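You operate a simulated robot arm through the tools that you are given. There is no shell and no other tool.

You are at the controls of a simulated robot arm. One attempt, no reset.

Task
Wipe the oil off the turntable and set the hoop stand on it.
Fine: lock the table first; the blue pad goes back where it lay. Set down upright: hoop stand. What is to be rubbed or washed off counts as gone when no trace of it is left.

Only the result counts: the job must be done as asked and must still hold three seconds after the hand-in. Knocking over, shifting, dropping, spilling or breaking anything else fails it.

Robot
A 7-joint arm with a two-finger parallel gripper, fixed in place. Base frame: the origin is on the floor under the middle of its stand, x ahead of it, y to its left, z up. Lengths are in cm, angles in degrees, forces in N, time in s.
It reaches about 147.9 cm from its shoulder. Its first joint turns from -166.0 to 166.0 degrees. Payload 4.4 kg.
Tool frame: the origin (TCP) lies between the finger pads and is the grasp point; the fingertips stand 2.3 cm ahead of it; z points along the fingers, y is the line along which they close. The gripper opens to 9.4 cm. The fingers are 3.8 cm wide and 1 cm thick; the gripper's body (5.4 by 9.6 cm) begins 3.9 cm behind the TCP.
Orientation is that of the tool frame in the base frame, as a unit quaternion [x, y, z, w]. With the fingers straight down and closing along the base's y, the tool's x points along the base's -x, its y along +y and its z along -z.

Tools
- The arm moves only by the tool apply_moves. Its argument "plan" is a list of rows, each an object of numbers (a shift or turn left out is 0, a gripper value left out holds the last): "x", "y", "z": the shift along the tool's x, y, z in cm; "ax", "ay", "az": the turn, a rotation vector about the tool's x, y, z in degrees; "gripper": the finger opening in cm, from 0 to 9.4. In form: [{"x": .., "y": .., "z": .., "ax": .., "ay": .., "az": .., "gripper": ..}, ...]. A call has 1 to 20 rows; each row is the pose to reach, as a shift and turn from the pose commanded when the call began, along the tool's axes at that moment. Each row takes 0.2 s and may step no farther than 5 cm and 8.6 degrees from the row before; otherwise, or with a gripper value out of range, the whole call is refused. Where a pose cannot be reached the arm comes as near as it can. A force on the tool above 50 N (or 10 N above the force at the start of the call, whichever is more), or a blocked arm, ends the call early, and 0.2 s more pass. The fingers move at their own pace (about 7.2 cm/s each) and stop on an object; they squeeze with about 36 N. The grip force told is the motor's: it shows also when the fingers shut on nothing. Time passes only in rows, and 0.2 s behind the last, so rows that repeat a pose let the fingers close. It gives the time, the measured TCP pose, the force on the tool (base axes), the opening and the grip force at its end, in the units of the frame above (readings bear some noise), with the torque about the TCP (base axes, N m) and any sound that the robot's microphone picked up, and new pictures: "views" is both (left out), scene, wrist or none.
- Cameras (640 x 400 px; columns grow to the right, rows downward): "scene" is fixed at [22.09, -50.83, 150.2]; the picture's right is [0.90, -0.43, 0.00], its down [-0.18, -0.37, -0.91] and it looks along [0.40, 0.82, -0.41] (base axes); focal length 337 px, centre (320, 200). "wrist" rides on the gripper at [8.6, 1.6, -7.4] in the tool frame; the picture's right is [-0.18, 0.98, 0.00], its down [-0.58, -0.11, -0.81] and it looks along [-0.79, -0.15, 0.59] (tool axes); focal length 243 px, centre (320, 200). There is no depth. A picture from a camera that has moved, and an enlarged one, comes with that camera's place and axes in the base frame and with its lens. The place of the scene camera against the robot may be out by one fixed shift of up to 1.8 cm in any direction.
- enlarge(camera, box): a new picture of the part [left, top, right, bottom] of that camera's present view, enlarged. No time passes.
- job_done(): hands the job in; it is judged then, once.

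Nothing tells you positions but the pictures and the camera data. Unless the task says otherwise, let go and move clear before handing in.

The tools are called after "Call:" by a JSON object that holds its "op" and its "data". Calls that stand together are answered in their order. apply_moves: Moves the arm, as the interface text tells. Its arguments: {"type":"object","properties":{"plan":{"type":"array"},"views":{"type":"string","enum":["both","scene","wrist","none"]}},"required":["plan"]} The other tools are called the same way: enlarge (camera, box) takes an enlarged picture of a part of a camera's view; job_done () hands the job in.

At the start:

```text
time_s: 0.0
tool_pos: [61.4, 44.99, 123.15]
tcp_rot: [0.0, 1.0, 0.001, 0.0]
ft_force: [0.0, 0.2, 0.0]
ft_torque: [-0.02, -0.01, -0.02]
opening: 9.41
grip_force: 0.0
```

scene: 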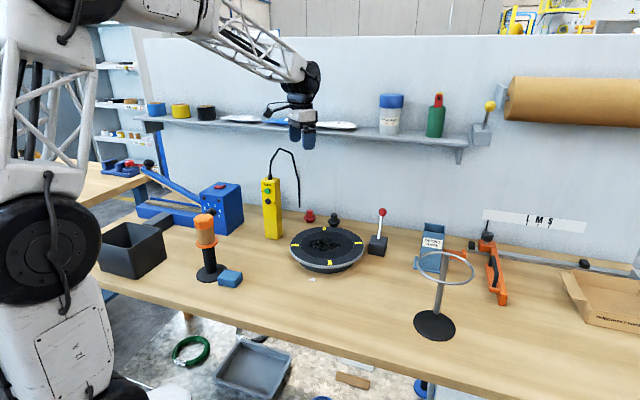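
wrist: 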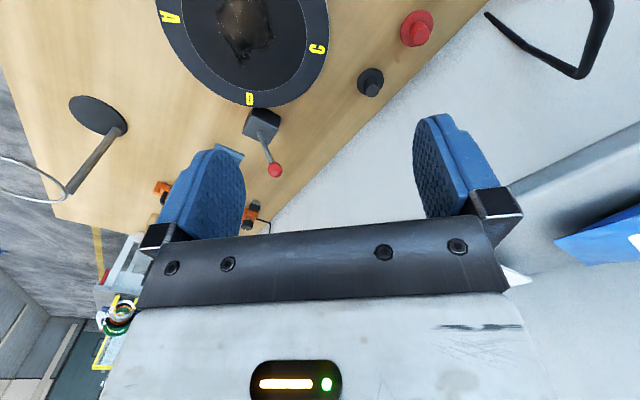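

I see a workbench with a turntable (dark smear on its centre), a lever with a red knob beside it, a red and a black button, a blue pad, and a hoop stand on the right. I'll enlarge the views first to understand the details before moving.

Call:
{"op": "enlarge", "data": {"camera": "scene", "box": [260, 190, 420, 290]}}

Call:
{"op": "enlarge", "data": {"camera": "scene", "box": [160, 200, 288, 300]}}

Call:
{"op": "enlarge", "data": {"camera": "scene", "box": [380, 210, 540, 350]}}

Call:
{"op": "enlarge", "data": {"camera": "wrist", "box": [140, 0, 460, 200]}}

```text
4.00 times, centred on (340, 240) of scene
camera zoom: at [22.09, -50.83, 150.2], right [0.9, -0.43, 0.0], down [-0.18, -0.37, -0.91], along [0.4, 0.82, -0.41], focal length 1348 px, centre (240, 40)
```

zoom: 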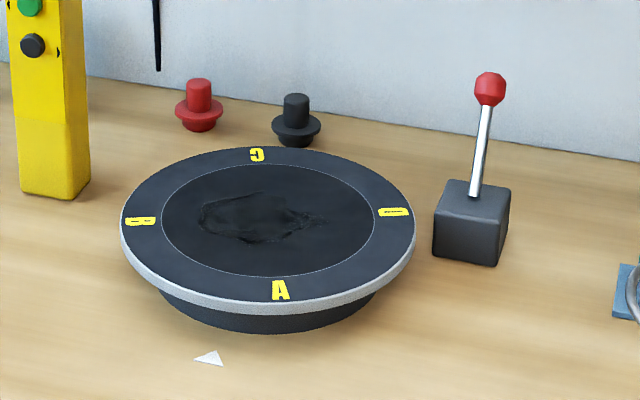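

```text
4.00 times, centred on (224, 250) of scene
camera zoom: at [22.09, -50.83, 150.2], right [0.9, -0.43, 0.0], down [-0.18, -0.37, -0.91], along [0.4, 0.82, -0.41], focal length 1348 px, centre (704, 0)
```

zoom: 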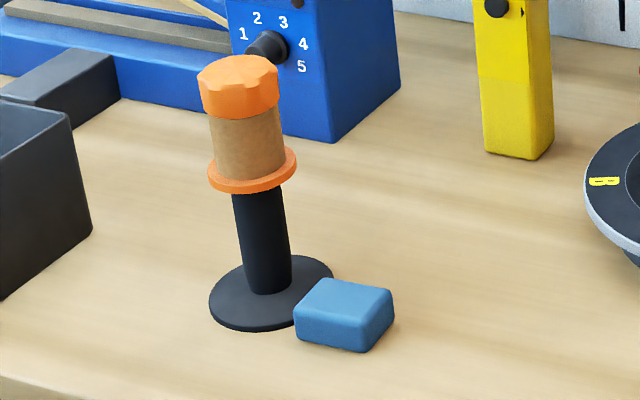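

```text
2.86 times, centred on (460, 280) of scene
camera zoom: at [22.09, -50.83, 150.2], right [0.9, -0.43, 0.0], down [-0.18, -0.37, -0.91], along [0.4, 0.82, -0.41], focal length 963 px, centre (-80, -29)
```

zoom: 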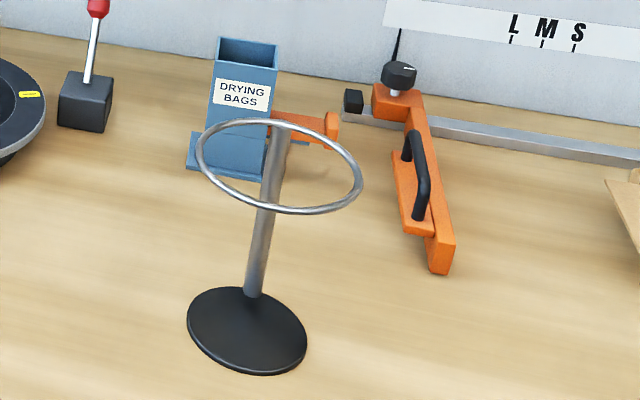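

```text
2.00 times, centred on (300, 100) of wrist
camera zoom: at [52.81, 46.7, 130.8], right [0.18, 0.98, 0.0], down [0.58, -0.11, 0.81], along [0.79, -0.15, -0.59], focal length 485 px, centre (360, 400)
```

zoom: 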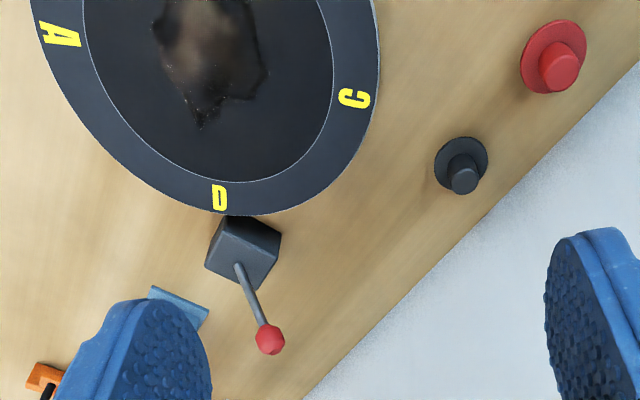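

The turntable seems to be near (65, 32) with its top near z≈90; I want to see the controls (lever, red/black buttons, yellow pendant) up close before deciding which one locks the table.

Call:
{"op": "enlarge", "data": {"camera": "scene", "box": [290, 200, 354, 240]}}

Call:
{"op": "enlarge", "data": {"camera": "scene", "box": [350, 200, 414, 260]}}

Call:
{"op": "enlarge", "data": {"camera": "scene", "box": [240, 140, 320, 250]}}

Call:
{"op": "enlarge", "data": {"camera": "scene", "box": [280, 220, 376, 290]}}

Call:
{"op": "enlarge", "data": {"camera": "scene", "box": [100, 150, 260, 250]}}

Call:
{"op": "enlarge", "data": {"camera": "scene", "box": [400, 60, 560, 160]}}

```text
10.00 times, centred on (322, 220) of scene
camera zoom: at [22.09, -50.83, 150.2], right [0.9, -0.43, 0.0], down [-0.18, -0.37, -0.91], along [0.4, 0.82, -0.41], focal length 3371 px, centre (300, 0)
```

zoom: 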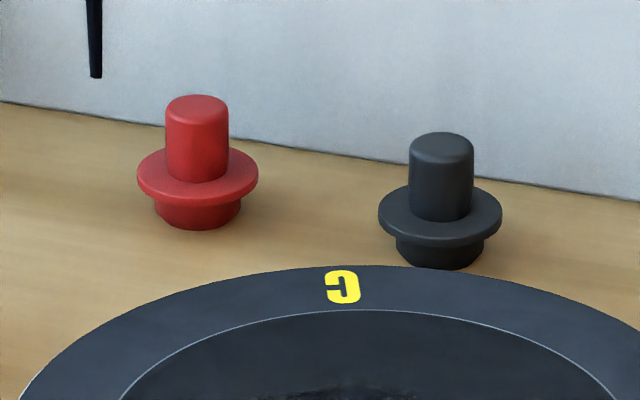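

```text
6.67 times, centred on (382, 230) of scene
camera zoom: at [22.09, -50.83, 150.2], right [0.9, -0.43, 0.0], down [-0.18, -0.37, -0.91], along [0.4, 0.82, -0.41], focal length 2248 px, centre (-93, 0)
```

zoom: 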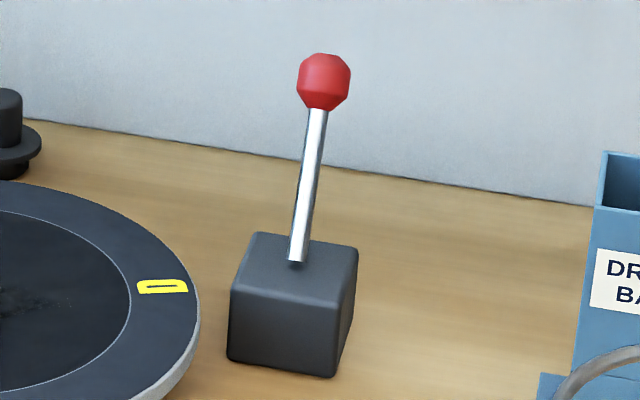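

```text
3.64 times, centred on (280, 195) of scene
camera zoom: at [22.09, -50.83, 150.2], right [0.9, -0.43, 0.0], down [-0.18, -0.37, -0.91], along [0.4, 0.82, -0.41], focal length 1226 px, centre (466, 218)
```

zoom: 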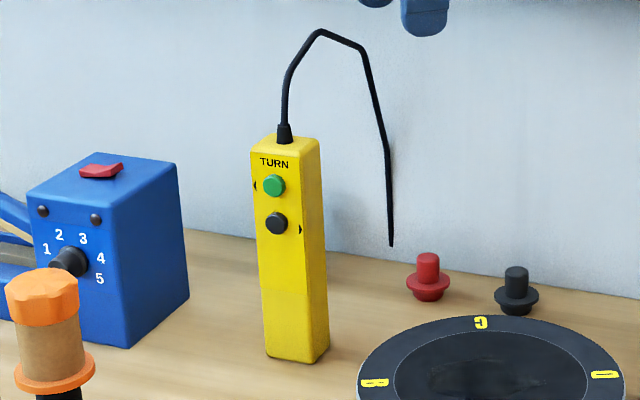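

```text
5.71 times, centred on (328, 255) of scene
camera zoom: at [22.09, -50.83, 150.2], right [0.9, -0.43, 0.0], down [-0.18, -0.37, -0.91], along [0.4, 0.82, -0.41], focal length 1926 px, centre (274, -114)
```

zoom: 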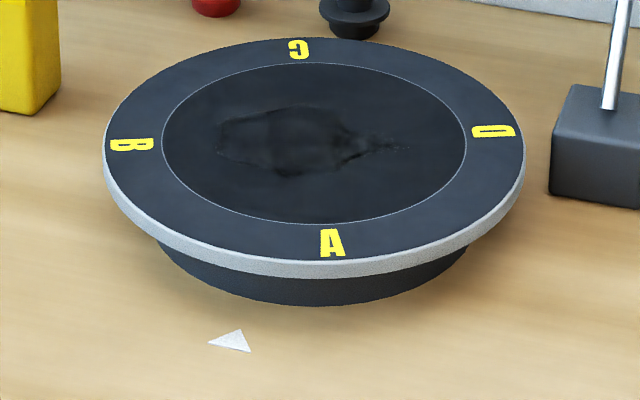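

```text
4.00 times, centred on (180, 200) of scene
camera zoom: at [22.09, -50.83, 150.2], right [0.9, -0.43, 0.0], down [-0.18, -0.37, -0.91], along [0.4, 0.82, -0.41], focal length 1348 px, centre (880, 200)
```

zoom: 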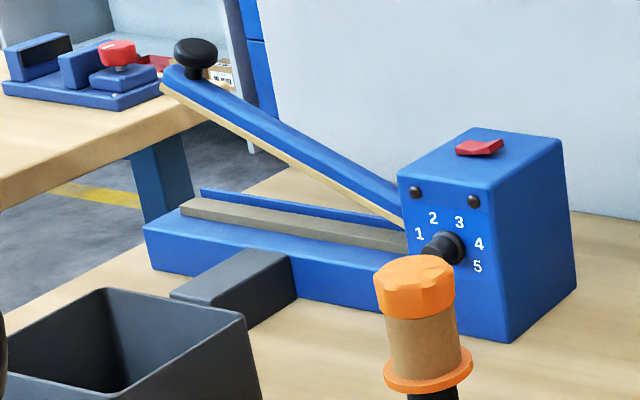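

```text
4.00 times, centred on (480, 110) of scene
camera zoom: at [22.09, -50.83, 150.2], right [0.9, -0.43, 0.0], down [-0.18, -0.37, -0.91], along [0.4, 0.82, -0.41], focal length 1348 px, centre (-320, 560)
```

zoom: 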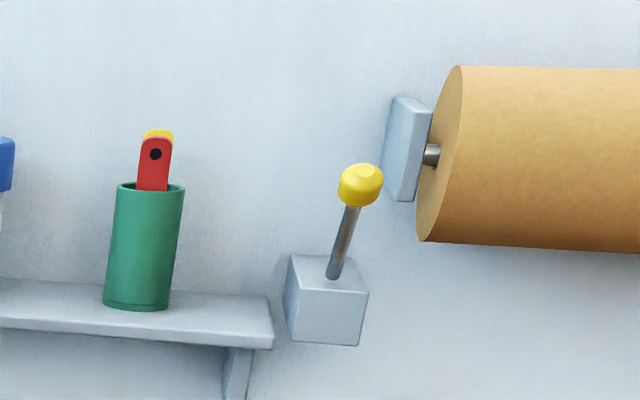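

I can read "TURN" on the yellow pendant (it drives the table), so the red-knobbed lever beside the turntable, leaning towards the wall, looks like the table lock. I'll bring the wrist camera round to look at this area from the robot's side.

Call:
{"op": "apply_moves", "data": {"plan": [{"x": 2, "y": -3.7, "z": 0.6, "az": -5}, {"x": 4, "y": -7.4, "z": 1.2, "az": -10}, {"x": 6, "y": -11.1, "z": 1.8, "az": -16}, {"x": 8, "y": -14.8, "z": 2.4, "az": -22}, {"x": 10, "y": -18.5, "z": 3, "az": -28}, {"x": 12, "y": -22.2, "z": 3.6, "az": -34}, {"x": 14, "y": -26, "z": 4.2, "az": -40}, {"x": 16.4, "y": -30, "z": 5, "az": -46}, {"x": 16.4, "y": -30, "z": 5, "az": -50}]}}

```text
time_s: 2.0
tool_pos: [45.02, 14.84, 118.11]
tcp_rot: [-0.425, 0.905, 0.0, 0.0]
ft_force: [-0.5, -0.3, -0.6]
ft_torque: [0.01, 0.0, 0.01]
opening: 9.41
grip_force: 0.0
camera wrist: at [38.34, 9.41, 125.73], right [-0.64, 0.77, 0.0], down [0.46, 0.38, 0.81], along [0.62, 0.51, -0.59], focal length 243 px, centre (320, 200)
```

scene: 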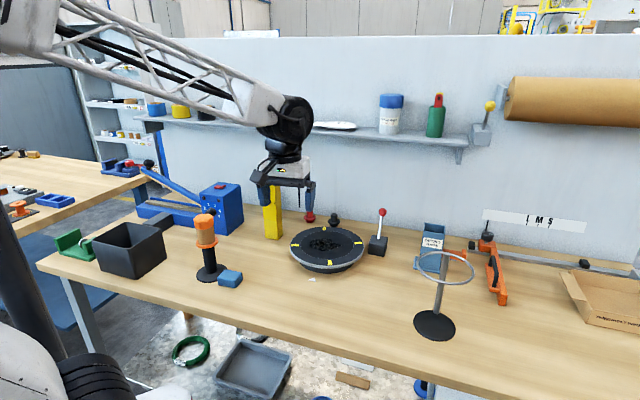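
wrist: 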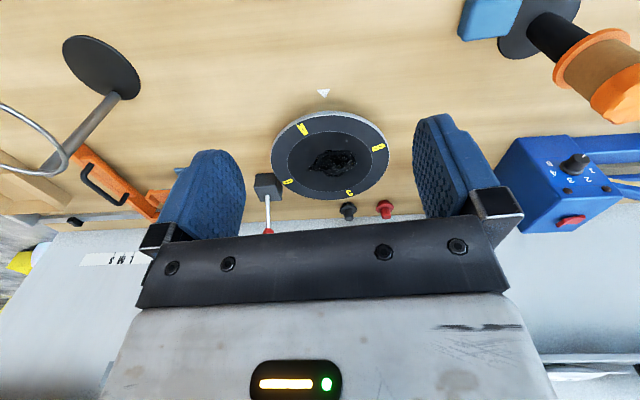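

From here the wrist camera shows the turntable, lever, plugs, pad and hoop stand (picture upside-down). I'll enlarge each for measuring.

Call:
{"op": "enlarge", "data": {"camera": "wrist", "box": [240, 80, 400, 240]}}

Call:
{"op": "enlarge", "data": {"camera": "wrist", "box": [250, 160, 300, 240]}}

Call:
{"op": "enlarge", "data": {"camera": "wrist", "box": [330, 190, 410, 230]}}

Call:
{"op": "enlarge", "data": {"camera": "wrist", "box": [440, 0, 600, 100]}}

Call:
{"op": "enlarge", "data": {"camera": "wrist", "box": [0, 0, 200, 200]}}

Call:
{"op": "enlarge", "data": {"camera": "scene", "box": [200, 130, 360, 230]}}

```text
2.50 times, centred on (320, 160) of wrist
camera zoom: at [38.34, 9.41, 125.73], right [-0.64, 0.77, 0.0], down [0.46, 0.38, 0.81], along [0.62, 0.51, -0.59], focal length 606 px, centre (320, 300)
```

zoom: 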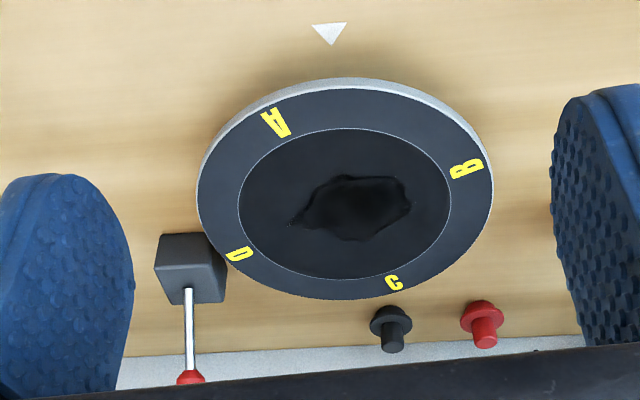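

```text
5.00 times, centred on (275, 200) of wrist
camera zoom: at [38.34, 9.41, 125.73], right [-0.64, 0.77, 0.0], down [0.46, 0.38, 0.81], along [0.62, 0.51, -0.59], focal length 1213 px, centre (545, 200)
```

zoom: 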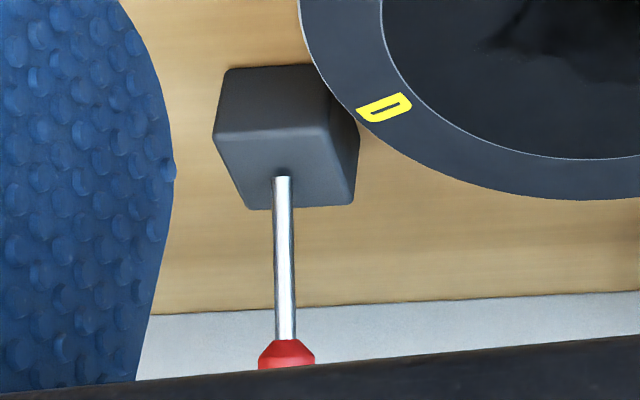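

```text
8.00 times, centred on (370, 210) of wrist
camera zoom: at [38.34, 9.41, 125.73], right [-0.64, 0.77, 0.0], down [0.46, 0.38, 0.81], along [0.62, 0.51, -0.59], focal length 1941 px, centre (-80, 120)
```

zoom: 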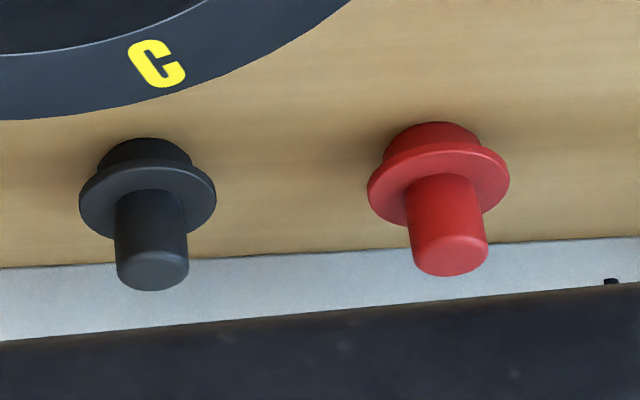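

```text
4.00 times, centred on (520, 50) of wrist
camera zoom: at [38.34, 9.41, 125.73], right [-0.64, 0.77, 0.0], down [0.46, 0.38, 0.81], along [0.62, 0.51, -0.59], focal length 970 px, centre (-480, 800)
```

zoom: 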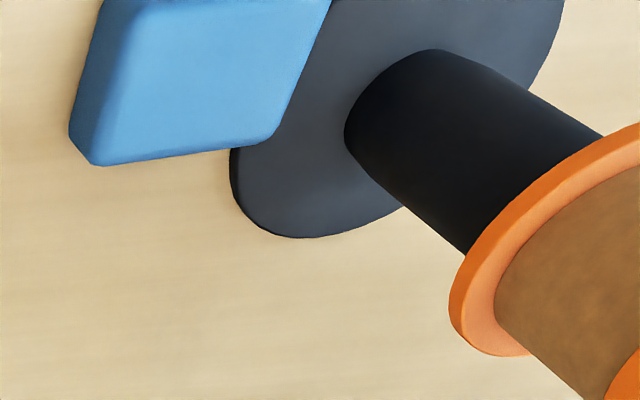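

```text
2.00 times, centred on (100, 100) of wrist
camera zoom: at [38.34, 9.41, 125.73], right [-0.64, 0.77, 0.0], down [0.46, 0.38, 0.81], along [0.62, 0.51, -0.59], focal length 485 px, centre (760, 400)
```

zoom: 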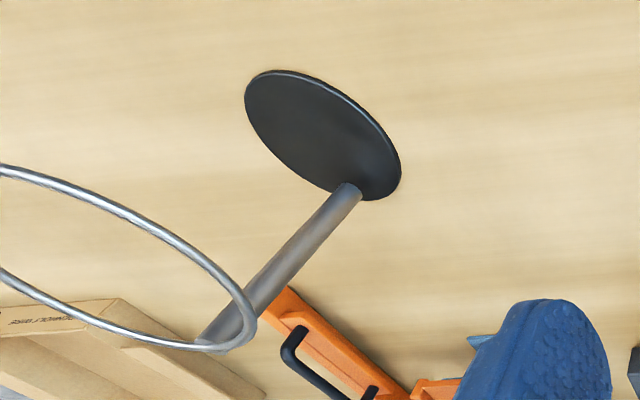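

```text
4.00 times, centred on (280, 180) of scene
camera zoom: at [22.09, -50.83, 150.2], right [0.9, -0.43, 0.0], down [-0.18, -0.37, -0.91], along [0.4, 0.82, -0.41], focal length 1348 px, centre (480, 280)
```

zoom: 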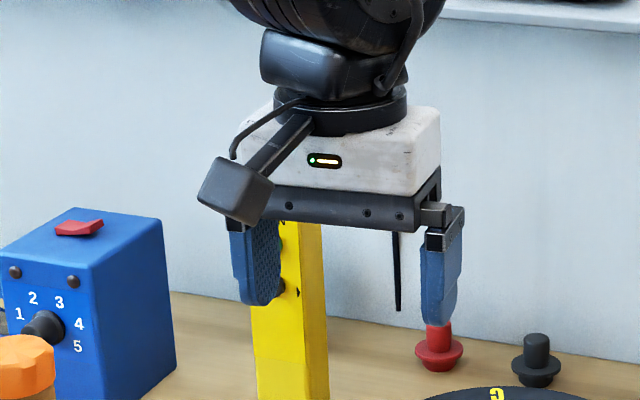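

The red-knobbed lever stands at about (81, 29) with its knob near (84.5, 32, 98.5), leaning about 30° towards the wall. I'll bring the gripper, tilted 40° outward, to about 15 cm short of the knob and look.

Call:
{"op": "apply_moves", "data": {"plan": [{"x": -3.6, "y": -2.3, "z": 1, "ax": 0.23, "ay": -5, "az": 0.64}, {"x": -7.2, "y": -4.6, "z": 2, "ax": 0.46, "ay": -10, "az": 1.27}, {"x": -10.8, "y": -6.9, "z": 3, "ax": 0.69, "ay": -15, "az": 1.9}, {"x": -14.4, "y": -9.2, "z": 4, "ax": 0.92, "ay": -20, "az": 2.54}, {"x": -18, "y": -11.5, "z": 5, "ax": 1.15, "ay": -25, "az": 3.2}, {"x": -21.6, "y": -13.9, "z": 6, "ax": 1.4, "ay": -30, "az": 3.8}, {"x": -25.2, "y": -16.2, "z": 7, "ax": 1.6, "ay": -35, "az": 4.4}, {"x": -28.85, "y": -18.5, "z": 8.1, "ax": 1.85, "ay": -39.95, "az": 5.08}]}}

```text
time_s: 3.8
tool_pos: [77.83, 25.33, 110.23]
tcp_rot: [-0.358, 0.869, 0.13, 0.317]
ft_force: [-0.7, -0.7, 0.6]
ft_torque: [0.0, 0.02, 0.02]
opening: 9.41
grip_force: 0.1
camera wrist: at [68.59, 18.49, 110.51], right [-0.59, 0.8, 0.12], down [0.02, -0.13, 0.99], along [0.81, 0.59, 0.06], focal length 243 px, centre (320, 200)
```

scene: 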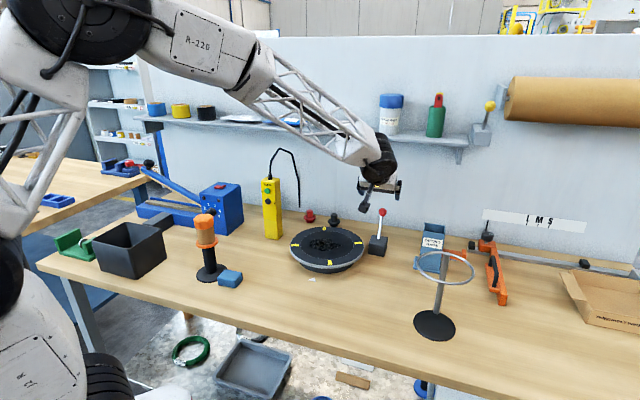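
wrist: 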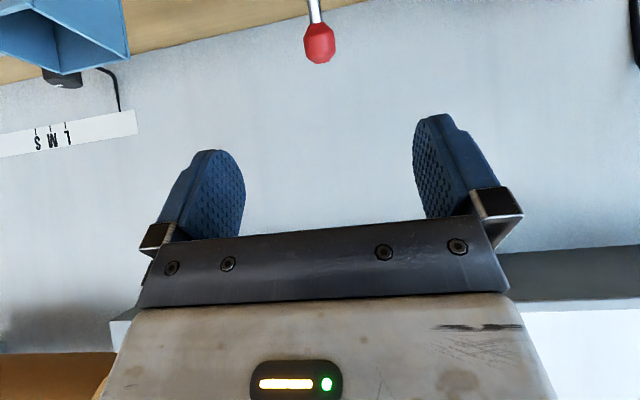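

Call:
{"op": "enlarge", "data": {"camera": "wrist", "box": [280, 0, 360, 80]}}

Call:
{"op": "enlarge", "data": {"camera": "scene", "box": [340, 150, 420, 270]}}

```text
5.00 times, centred on (320, 40) of wrist
camera zoom: at [68.59, 18.49, 110.51], right [-0.59, 0.8, 0.12], down [0.02, -0.13, 0.99], along [0.81, 0.59, 0.06], focal length 1213 px, centre (320, 1000)
```

zoom: 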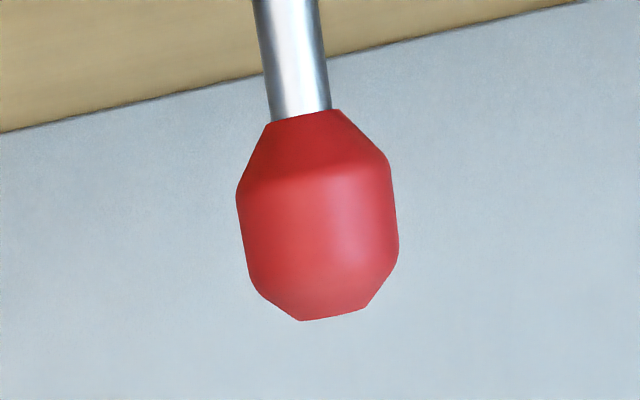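

```text
3.33 times, centred on (380, 210) of scene
camera zoom: at [22.09, -50.83, 150.2], right [0.9, -0.43, 0.0], down [-0.18, -0.37, -0.91], along [0.4, 0.82, -0.41], focal length 1124 px, centre (120, 167)
```

zoom: 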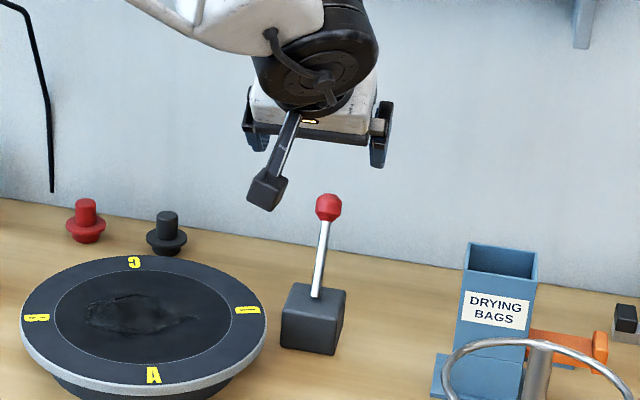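

The knob centre comes out at about (84.5, 32.1, 98.6), straight along the fingers' axis, so I move 15 cm forward and close on it.

Call:
{"op": "apply_moves", "data": {"plan": [{"z": 3.75, "gripper": 9.4}, {"z": 7.5}, {"z": 11.25}, {"x": 0.2, "z": 15}, {"x": 0.2, "z": 15}]}}

```text
time_s: 5.0
tool_pos: [84.52, 31.8, 98.42]
tcp_rot: [-0.358, 0.869, 0.129, 0.316]
ft_force: [0.3, 0.0, -1.2]
ft_torque: [0.01, 0.0, -0.03]
opening: 9.43
grip_force: 0.1
camera wrist: at [75.29, 25.1, 98.73], right [-0.59, 0.8, 0.12], down [0.02, -0.13, 0.99], along [0.81, 0.59, 0.06], focal length 243 px, centre (320, 200)
```

scene: 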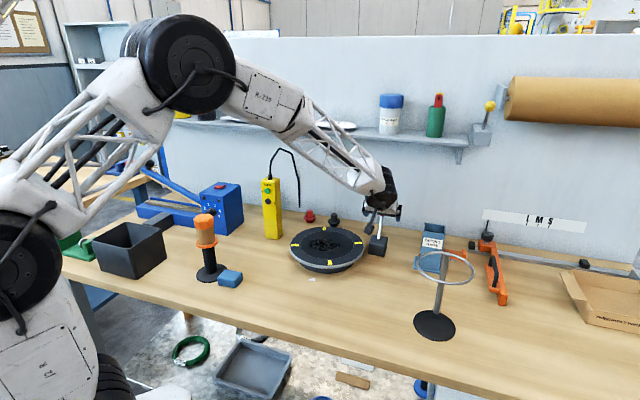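
wrist: 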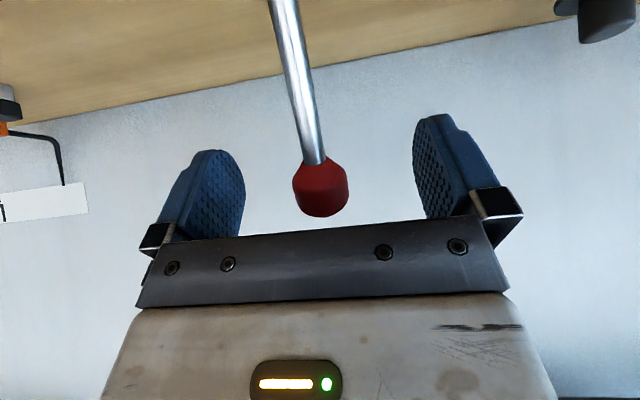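

The knob sits centred between the fingers; I close on it.

Call:
{"op": "apply_moves", "data": {"plan": [{"gripper": 0}, {"gripper": 0}, {"gripper": 0}, {"gripper": 0}]}}

```text
time_s: 6.0
tool_pos: [84.48, 31.78, 98.48]
tcp_rot: [-0.357, 0.869, 0.13, 0.316]
ft_force: [3.0, 0.0, -0.6]
ft_torque: [0.07, -0.12, 0.02]
opening: 2.49
grip_force: 45.1
camera wrist: at [75.28, 25.08, 98.75], right [-0.59, 0.8, 0.12], down [0.03, -0.13, 0.99], along [0.81, 0.59, 0.06], focal length 243 px, centre (320, 200)
```

scene: 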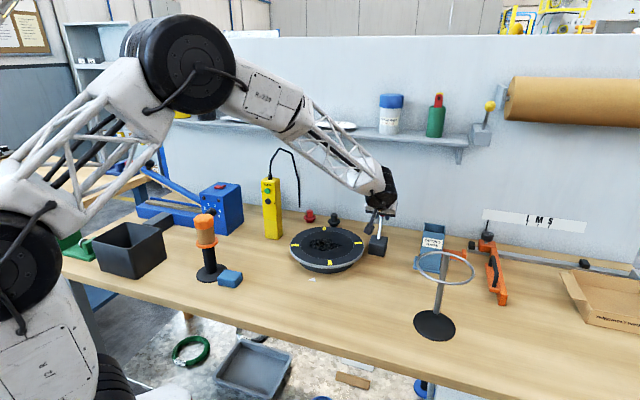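
wrist: 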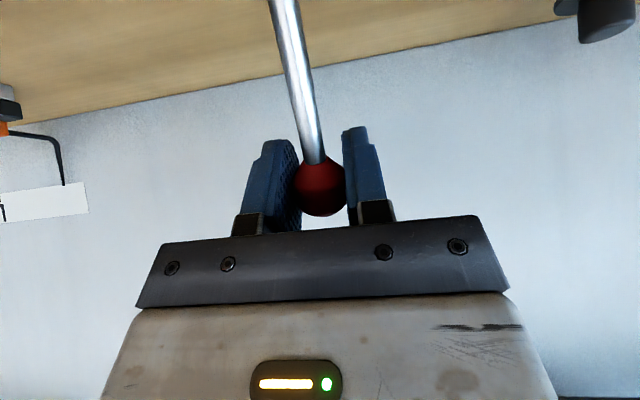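

The knob is held (opening 2.5 cm). Now I pull the lever towards the robot along an arc, half-way first, watching the force.

Call:
{"op": "apply_moves", "data": {"plan": [{"x": 0.2, "z": -0.5, "gripper": 0}, {"x": 0.45, "z": -1.0}, {"x": 0.7, "z": -1.45}, {"x": 0.96, "z": -1.89}, {"x": 1.25, "z": -2.3}, {"x": 1.56, "z": -2.72}]}}

```text
time_s: 7.4
tool_pos: [82.36, 29.74, 99.73]
tcp_rot: [-0.358, 0.869, 0.13, 0.316]
ft_force: [15.2, 2.2, -2.5]
ft_torque: [0.7, -0.76, -0.03]
opening: 2.51
grip_force: 44.8
camera wrist: at [73.21, 23.02, 99.94], right [-0.59, 0.8, 0.12], down [0.02, -0.13, 0.99], along [0.81, 0.59, 0.06], focal length 243 px, centre (320, 200)
```

scene: 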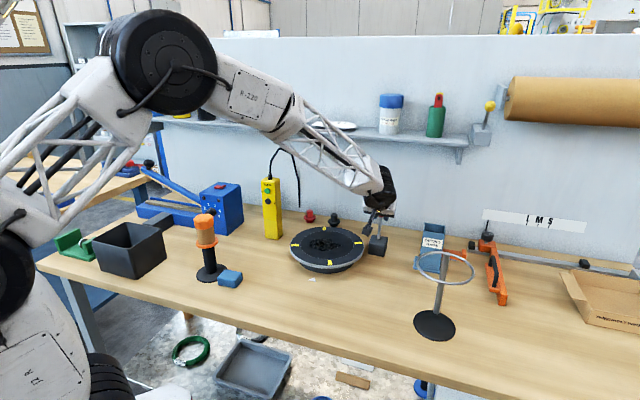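
wrist: 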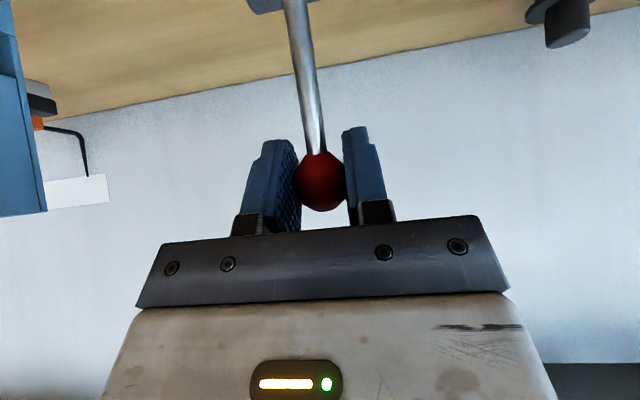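

The lever is following (knob still centred), with a small sideways force, so I continue the arc with a slight sideways correction.

Call:
{"op": "apply_moves", "data": {"plan": [{"x": 0.34, "y": -0.1, "z": -0.39, "gripper": 0}, {"x": 0.68, "y": -0.2, "z": -0.76}, {"x": 1.06, "y": -0.25, "z": -1.11}, {"x": 1.44, "y": -0.3, "z": -1.44}, {"x": 1.85, "y": -0.35, "z": -1.75}, {"x": 2.27, "y": -0.4, "z": -2.05}]}}

```text
time_s: 8.4
tool_pos: [81.09, 28.38, 99.89]
tcp_rot: [-0.359, 0.869, 0.131, 0.316]
ft_force: [-14.6, 12.9, 3.5]
ft_torque: [0.0, 0.12, 0.11]
opening: 2.5
grip_force: 45.0
stopped in row 4: the force on the tool passed its limit at 52 N (the readings are from after the stop); the commanded pose is now the measured one
camera wrist: at [71.92, 21.68, 100.1], right [-0.59, 0.8, 0.12], down [0.03, -0.13, 0.99], along [0.8, 0.59, 0.06], focal length 243 px, centre (320, 200)
```

scene: 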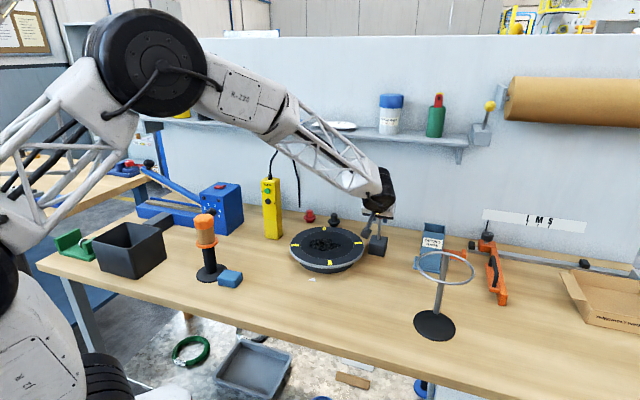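
wrist: 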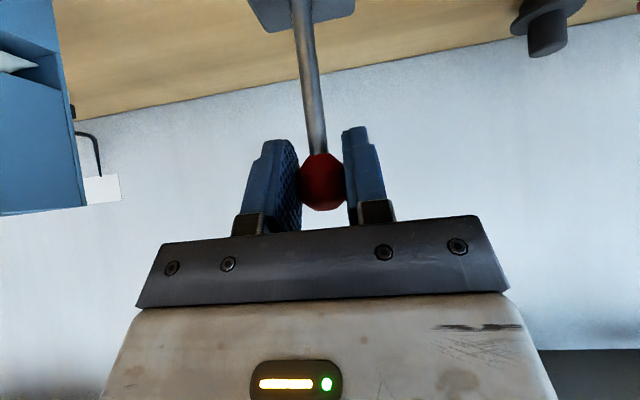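

The pull stopped on a sideways force caused by my lateral correction (too much), with the lever now just past upright. I relieve that sideways load first.

Call:
{"op": "apply_moves", "data": {"plan": [{"y": 0.07, "gripper": 0}, {"y": 0.13}, {"y": 0.13}], "views": "none"}}

```text
time_s: 9.2
tool_pos: [81.16, 28.46, 99.92]
tcp_rot: [-0.358, 0.869, 0.131, 0.316]
ft_force: [5.3, 5.5, -2.3]
ft_torque: [0.43, -0.49, 0.03]
opening: 2.49
grip_force: 45.3
```

The load is balanced again. I continue the arc with small steps, with no lateral shift.

Call:
{"op": "apply_moves", "data": {"plan": [{"x": 0.36, "z": -0.28, "gripper": 0}, {"x": 0.71, "z": -0.53}, {"x": 1.09, "z": -0.77}, {"x": 1.48, "z": -0.99}]}}

```text
time_s: 10.2
tool_pos: [79.92, 27.21, 99.63]
tcp_rot: [-0.358, 0.869, 0.13, 0.317]
ft_force: [25.2, -5.4, 9.1]
ft_torque: [0.89, -1.02, -0.27]
opening: 2.49
grip_force: 45.2
camera wrist: at [70.66, 20.45, 100.02], right [-0.59, 0.8, 0.12], down [0.02, -0.13, 0.99], along [0.81, 0.59, 0.06], focal length 243 px, centre (320, 200)
```

scene: 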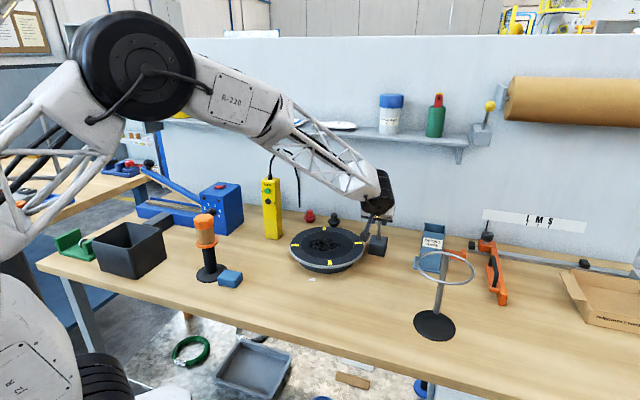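
wrist: 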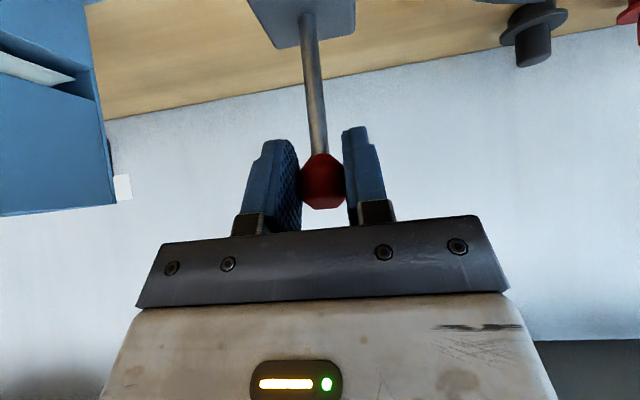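

The lever keeps following and is now ~12° past upright; a small sideways load has built up, which I relieve as I continue.

Call:
{"op": "apply_moves", "data": {"plan": [{"y": -0.08, "gripper": 0}, {"y": -0.15}, {"x": 0.36, "y": -0.17, "z": -0.24}, {"x": 0.76, "y": -0.2, "z": -0.45}], "views": "none"}}

```text
time_s: 11.2
tool_pos: [79.11, 26.62, 99.37]
tcp_rot: [-0.36, 0.869, 0.132, 0.314]
ft_force: [-8.0, 23.8, 11.2]
ft_torque: [1.02, -0.87, 0.33]
opening: 2.49
grip_force: 44.8
```

Call:
{"op": "apply_moves", "data": {"plan": [{"y": 0.1, "gripper": 0}, {"x": 0.36, "y": 0.09, "z": -0.12}, {"x": 0.7, "y": 0.08, "z": -0.24}]}}

```text
time_s: 12.0
tool_pos: [78.7, 26.02, 99.24]
tcp_rot: [-0.36, 0.869, 0.131, 0.314]
ft_force: [-9.2, 29.0, 4.7]
ft_torque: [0.94, -0.93, 0.4]
opening: 2.48
grip_force: 44.7
camera wrist: at [69.58, 19.32, 99.48], right [-0.59, 0.8, 0.12], down [0.03, -0.13, 0.99], along [0.8, 0.59, 0.06], focal length 243 px, centre (320, 200)
```

scene: 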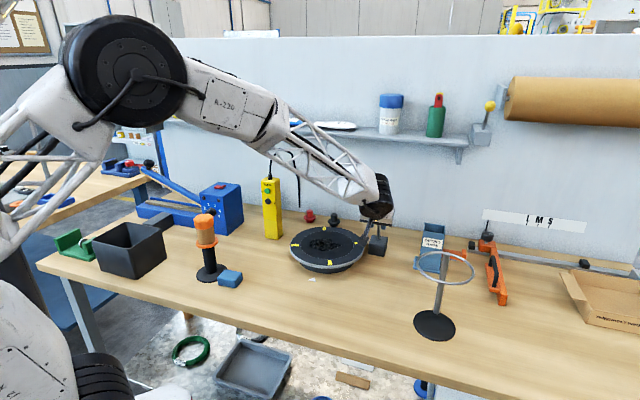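
wrist: 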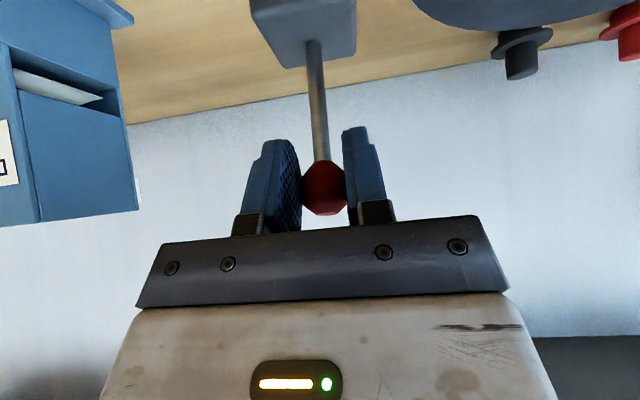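

Call:
{"op": "apply_moves", "data": {"plan": [{"y": 0.1, "gripper": 0}, {"y": 0.17}, {"x": 0.36, "y": 0.17, "z": -0.08}, {"x": 0.72, "y": 0.17, "z": -0.14}]}}

Call:
{"op": "enlarge", "data": {"camera": "scene", "box": [340, 180, 420, 270]}}

```text
time_s: 13.0
tool_pos: [78.25, 25.66, 98.93]
tcp_rot: [-0.358, 0.869, 0.13, 0.317]
ft_force: [14.7, 1.2, 10.4]
ft_torque: [0.99, -1.0, -0.18]
opening: 2.51
grip_force: 45.3
camera wrist: at [69.1, 18.89, 99.24], right [-0.59, 0.8, 0.12], down [0.02, -0.13, 0.99], along [0.81, 0.59, 0.06], focal length 243 px, centre (320, 200)
```

scene: 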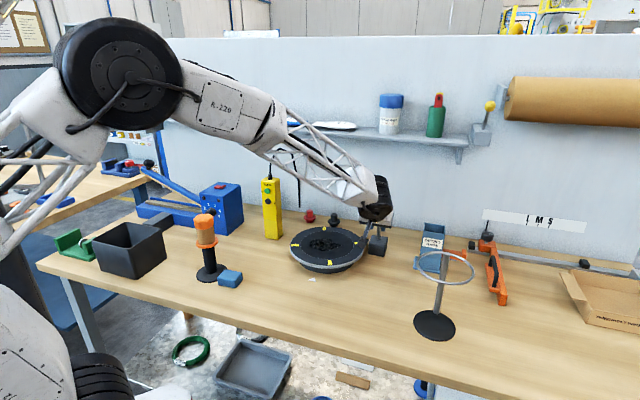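
wrist: 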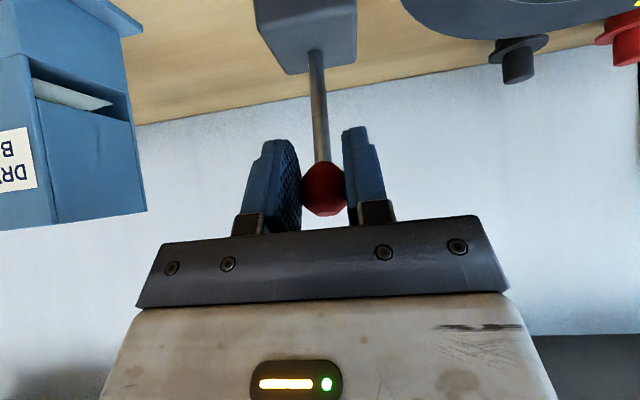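

```text
4.44 times, centred on (380, 225) of scene
camera zoom: at [22.09, -50.83, 150.2], right [0.9, -0.43, 0.0], down [-0.18, -0.37, -0.91], along [0.4, 0.82, -0.41], focal length 1498 px, centre (53, 89)
```

zoom: 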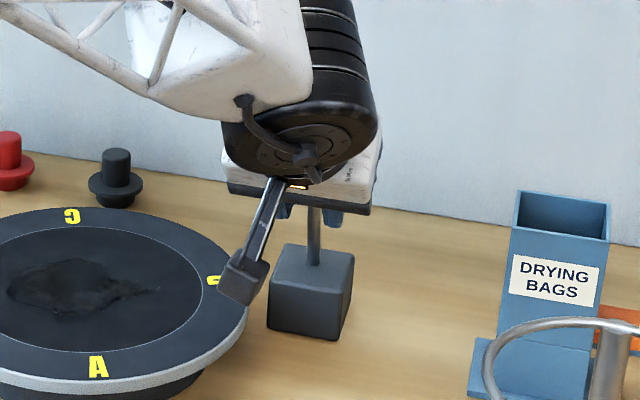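

The lever is now about 30° over to the robot's side and still moves; I carry on gently until it meets its stop.

Call:
{"op": "apply_moves", "data": {"plan": [{"x": 0.36, "y": -0.05, "z": -0.05, "gripper": 0}, {"x": 0.73, "y": -0.05, "z": -0.09}], "views": "wrist"}}

```text
time_s: 13.6
tool_pos: [77.8, 25.11, 98.54]
tcp_rot: [-0.358, 0.869, 0.131, 0.316]
ft_force: [10.7, -7.8, 23.2]
ft_torque: [0.95, -0.96, -0.26]
opening: 2.46
grip_force: 44.7
camera wrist: at [68.65, 18.44, 98.81], right [-0.59, 0.8, 0.12], down [0.02, -0.13, 0.99], along [0.81, 0.59, 0.06], focal length 243 px, centre (320, 200)
```

wrist: 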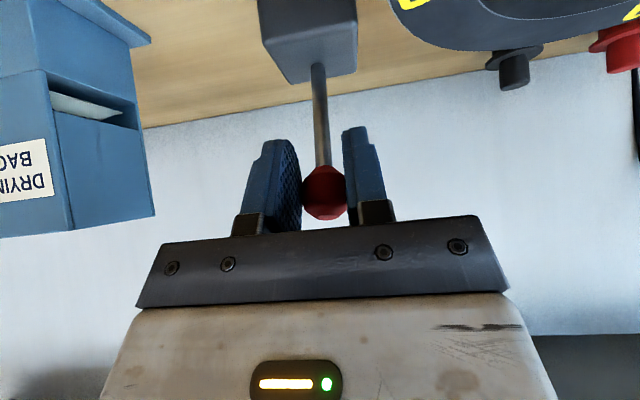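

Call:
{"op": "apply_moves", "data": {"plan": [{"y": -0.05, "z": -0.1, "gripper": 0}, {"y": -0.1, "z": -0.19}, {"x": 0.3, "y": -0.1, "z": -0.22}, {"x": 0.6, "y": -0.1, "z": -0.26}], "views": "wrist"}}

```text
time_s: 14.6
tool_pos: [77.45, 24.74, 98.25]
tcp_rot: [-0.359, 0.868, 0.132, 0.316]
ft_force: [8.5, 9.4, 5.4]
ft_torque: [0.92, -0.89, 0.01]
opening: 2.5
grip_force: 45.0
camera wrist: at [68.25, 18.01, 98.51], right [-0.59, 0.8, 0.12], down [0.03, -0.13, 0.99], along [0.8, 0.59, 0.06], focal length 243 px, centre (320, 200)
```

wrist: 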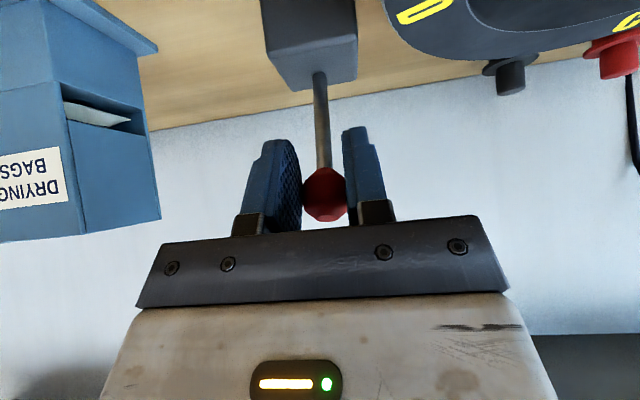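

Call:
{"op": "apply_moves", "data": {"plan": [{"x": 0.27, "z": 0, "gripper": 0}, {"x": 0.54, "z": 0}, {"x": 0.81, "z": 0.01}], "views": "wrist"}}

```text
time_s: 15.4
tool_pos: [76.99, 24.34, 97.57]
tcp_rot: [-0.358, 0.869, 0.132, 0.316]
ft_force: [3.7, 10.1, 11.3]
ft_torque: [0.25, -0.25, 0.06]
opening: 2.44
grip_force: 45.2
camera wrist: at [67.83, 17.59, 97.98], right [-0.59, 0.8, 0.12], down [0.03, -0.13, 0.99], along [0.8, 0.59, 0.06], focal length 243 px, centre (320, 200)
```

wrist: 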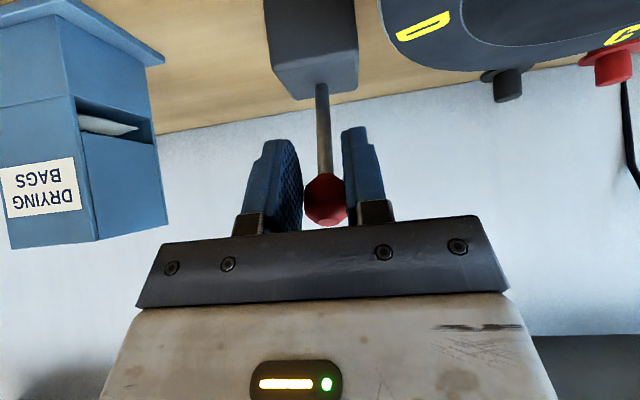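

The reaction torque has dropped and the knob is sliding in the fingers, which suggests the lever reached its stop. I let go and back away to check.

Call:
{"op": "apply_moves", "data": {"plan": [{"gripper": 9.4}, {"gripper": 9.4}, {"gripper": 9.4}, {"z": -4}, {"z": -8}, {"z": -12}, {"z": -12}]}}

Call:
{"op": "enlarge", "data": {"camera": "scene", "box": [340, 180, 420, 270]}}

Call:
{"op": "enlarge", "data": {"camera": "wrist", "box": [260, 0, 420, 100]}}

```text
time_s: 17.0
tool_pos: [71.42, 19.02, 106.89]
tcp_rot: [-0.358, 0.868, 0.131, 0.316]
ft_force: [0.0, 0.6, -0.7]
ft_torque: [0.03, -0.01, -0.01]
opening: 9.41
grip_force: 0.1
camera wrist: at [62.35, 12.08, 107.16], right [-0.59, 0.8, 0.12], down [0.03, -0.13, 0.99], along [0.8, 0.59, 0.06], focal length 243 px, centre (320, 200)
```

scene: 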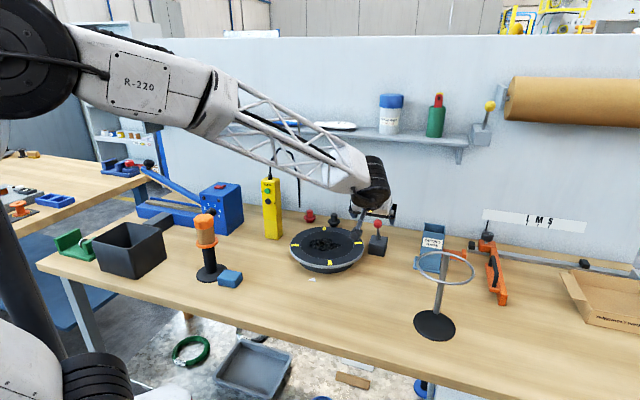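
wrist: 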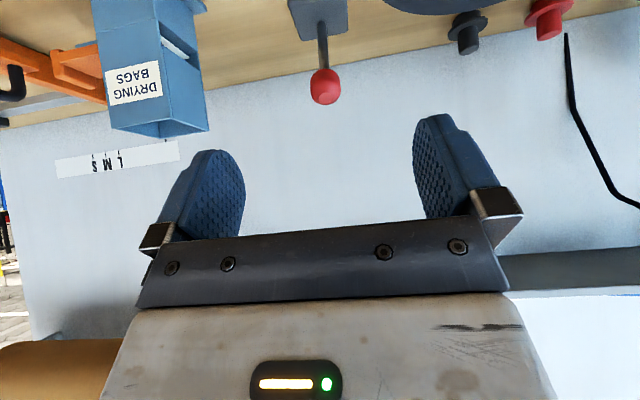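

```text
4.44 times, centred on (380, 225) of scene
camera zoom: at [22.09, -50.83, 150.2], right [0.9, -0.43, 0.0], down [-0.18, -0.37, -0.91], along [0.4, 0.82, -0.41], focal length 1498 px, centre (53, 89)
```

zoom: 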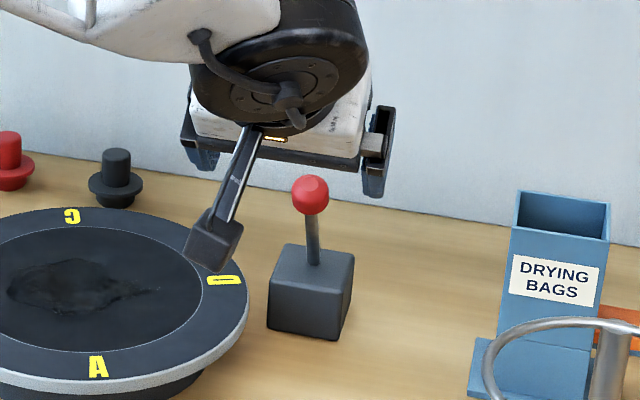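

```text
4.00 times, centred on (340, 50) of wrist
camera zoom: at [62.35, 12.08, 107.16], right [-0.59, 0.8, 0.12], down [0.03, -0.13, 0.99], along [0.8, 0.59, 0.06], focal length 970 px, centre (240, 800)
```

zoom: 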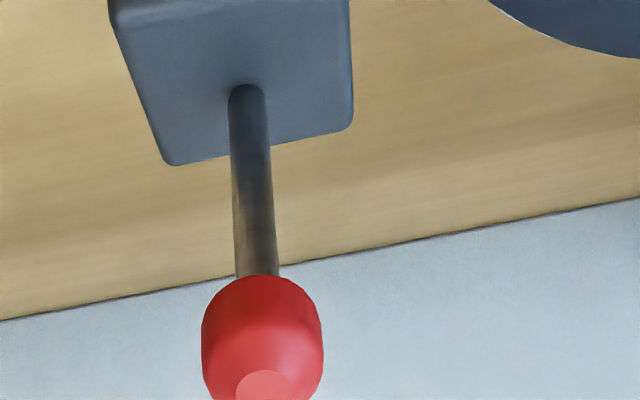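

The lever has swung over from leaning 29° towards the wall to about 29° towards the robot and stays there, so I take the table as locked; the letters haven't moved. Next I bring the gripper, upright and turned so the fingers will close across the pad's near/far sides, above the blue pad.

Call:
{"op": "apply_moves", "data": {"plan": [{"x": 1.03, "y": 1.04, "z": -2.17, "ay": 8}, {"x": 2.05, "y": 2.08, "z": -4.34, "ay": 16}, {"x": 3.08, "y": 3.11, "z": -6.5, "ay": 24}, {"x": 4.1, "y": 4.15, "z": -8.67, "ay": 32}, {"x": 5.13, "y": 5.19, "z": -10.84, "ay": 40}], "views": "none"}}

```text
time_s: 18.2
tool_pos: [60.12, 14.81, 111.89]
tcp_rot: [-0.381, 0.925, -0.001, -0.003]
ft_force: [0.0, 0.3, -0.2]
ft_torque: [0.0, 0.0, 0.03]
opening: 9.4
grip_force: 0.2
```

Call:
{"op": "apply_moves", "data": {"plan": [{"x": 0.49, "y": 2.72, "z": 0.5, "az": -7.5}, {"x": 0.98, "y": 5.43, "z": 1, "az": -15}, {"x": 1.48, "y": 8.15, "z": 1.5, "az": -22.5}, {"x": 1.97, "y": 10.87, "z": 2, "az": -30}, {"x": 2.46, "y": 13.6, "z": 2.5, "az": -37.5}, {"x": 2.95, "y": 16.3, "z": 3, "az": -45}, {"x": 3.45, "y": 19, "z": 3.5, "az": -52.5}, {"x": 3.94, "y": 21.7, "z": 4, "az": -60}, {"x": 4.43, "y": 24.45, "z": 4.5, "az": -67.5}, {"x": 4.92, "y": 27.2, "z": 5, "az": -75}, {"x": 5.42, "y": 29.9, "z": 5.5, "az": -82.5}, {"x": 5.91, "y": 32.6, "z": 6, "az": -90}]}}

```text
time_s: 20.8
tool_pos: [32.86, 33.71, 105.94]
tcp_rot: [0.924, -0.383, 0.0, -0.001]
ft_force: [0.4, 0.7, -0.4]
ft_torque: [0.02, -0.01, -0.02]
opening: 9.38
grip_force: 0.1
camera wrist: at [38.0, 26.64, 113.54], right [-0.83, -0.56, 0.0], down [-0.33, 0.49, 0.81], along [-0.46, 0.67, -0.59], focal length 243 px, centre (320, 200)
```

scene: 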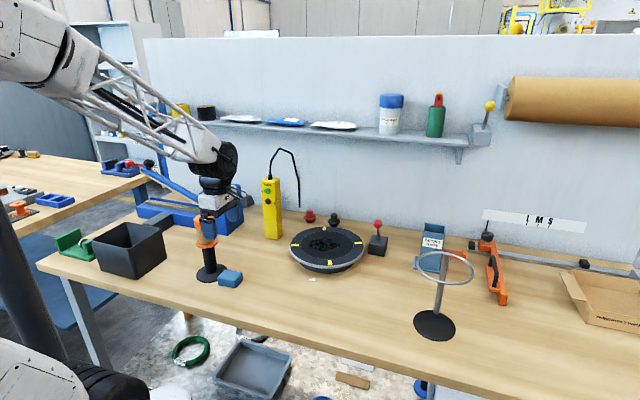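
wrist: 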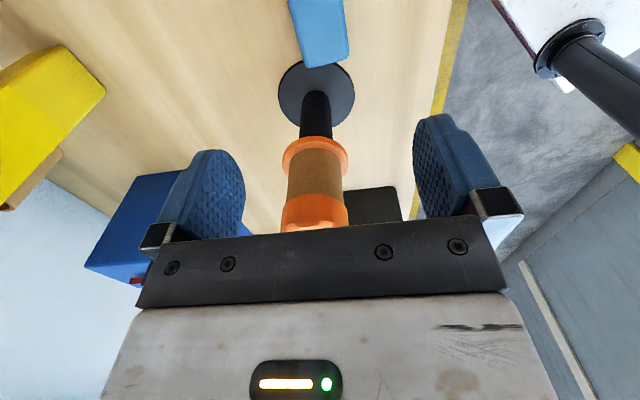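

Call:
{"op": "enlarge", "data": {"camera": "wrist", "box": [260, 0, 390, 140]}}

Call:
{"op": "enlarge", "data": {"camera": "wrist", "box": [260, 0, 380, 75]}}

Call:
{"op": "enlarge", "data": {"camera": "scene", "box": [180, 180, 270, 300]}}

```text
2.86 times, centred on (325, 70) of wrist
camera zoom: at [38.0, 26.64, 113.54], right [-0.83, -0.56, 0.0], down [-0.33, 0.49, 0.81], along [-0.46, 0.67, -0.59], focal length 693 px, centre (306, 571)
```

zoom: 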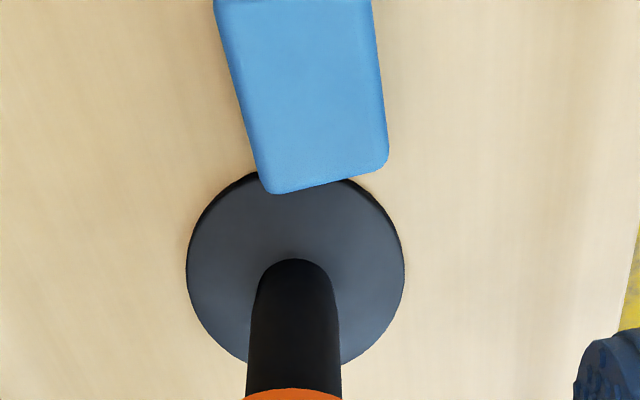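

```text
5.33 times, centred on (320, 38) of wrist
camera zoom: at [38.0, 26.64, 113.54], right [-0.83, -0.56, 0.0], down [-0.33, 0.49, 0.81], along [-0.46, 0.67, -0.59], focal length 1294 px, centre (320, 1067)
```

zoom: 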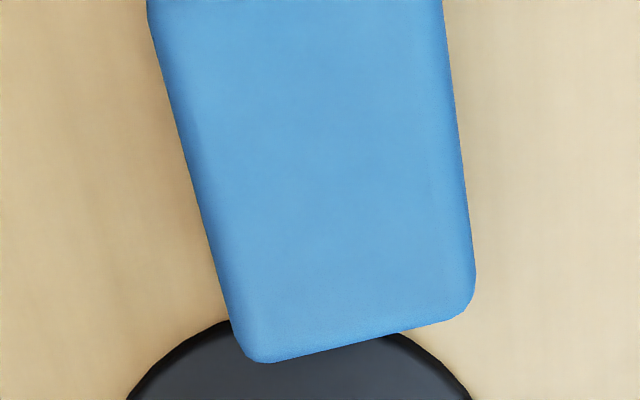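

```text
3.33 times, centred on (225, 240) of scene
camera zoom: at [22.09, -50.83, 150.2], right [0.9, -0.43, 0.0], down [-0.18, -0.37, -0.91], along [0.4, 0.82, -0.41], focal length 1124 px, centre (637, 67)
```

zoom: 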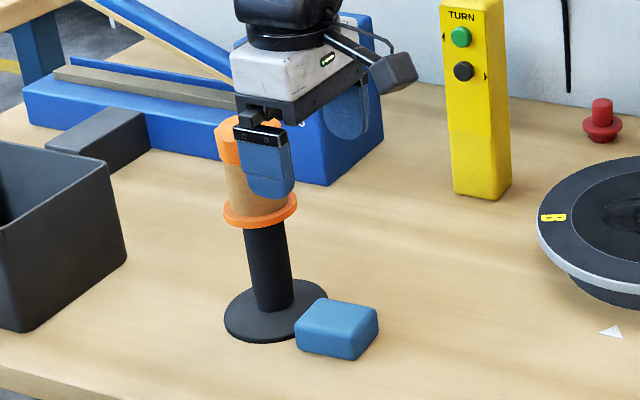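

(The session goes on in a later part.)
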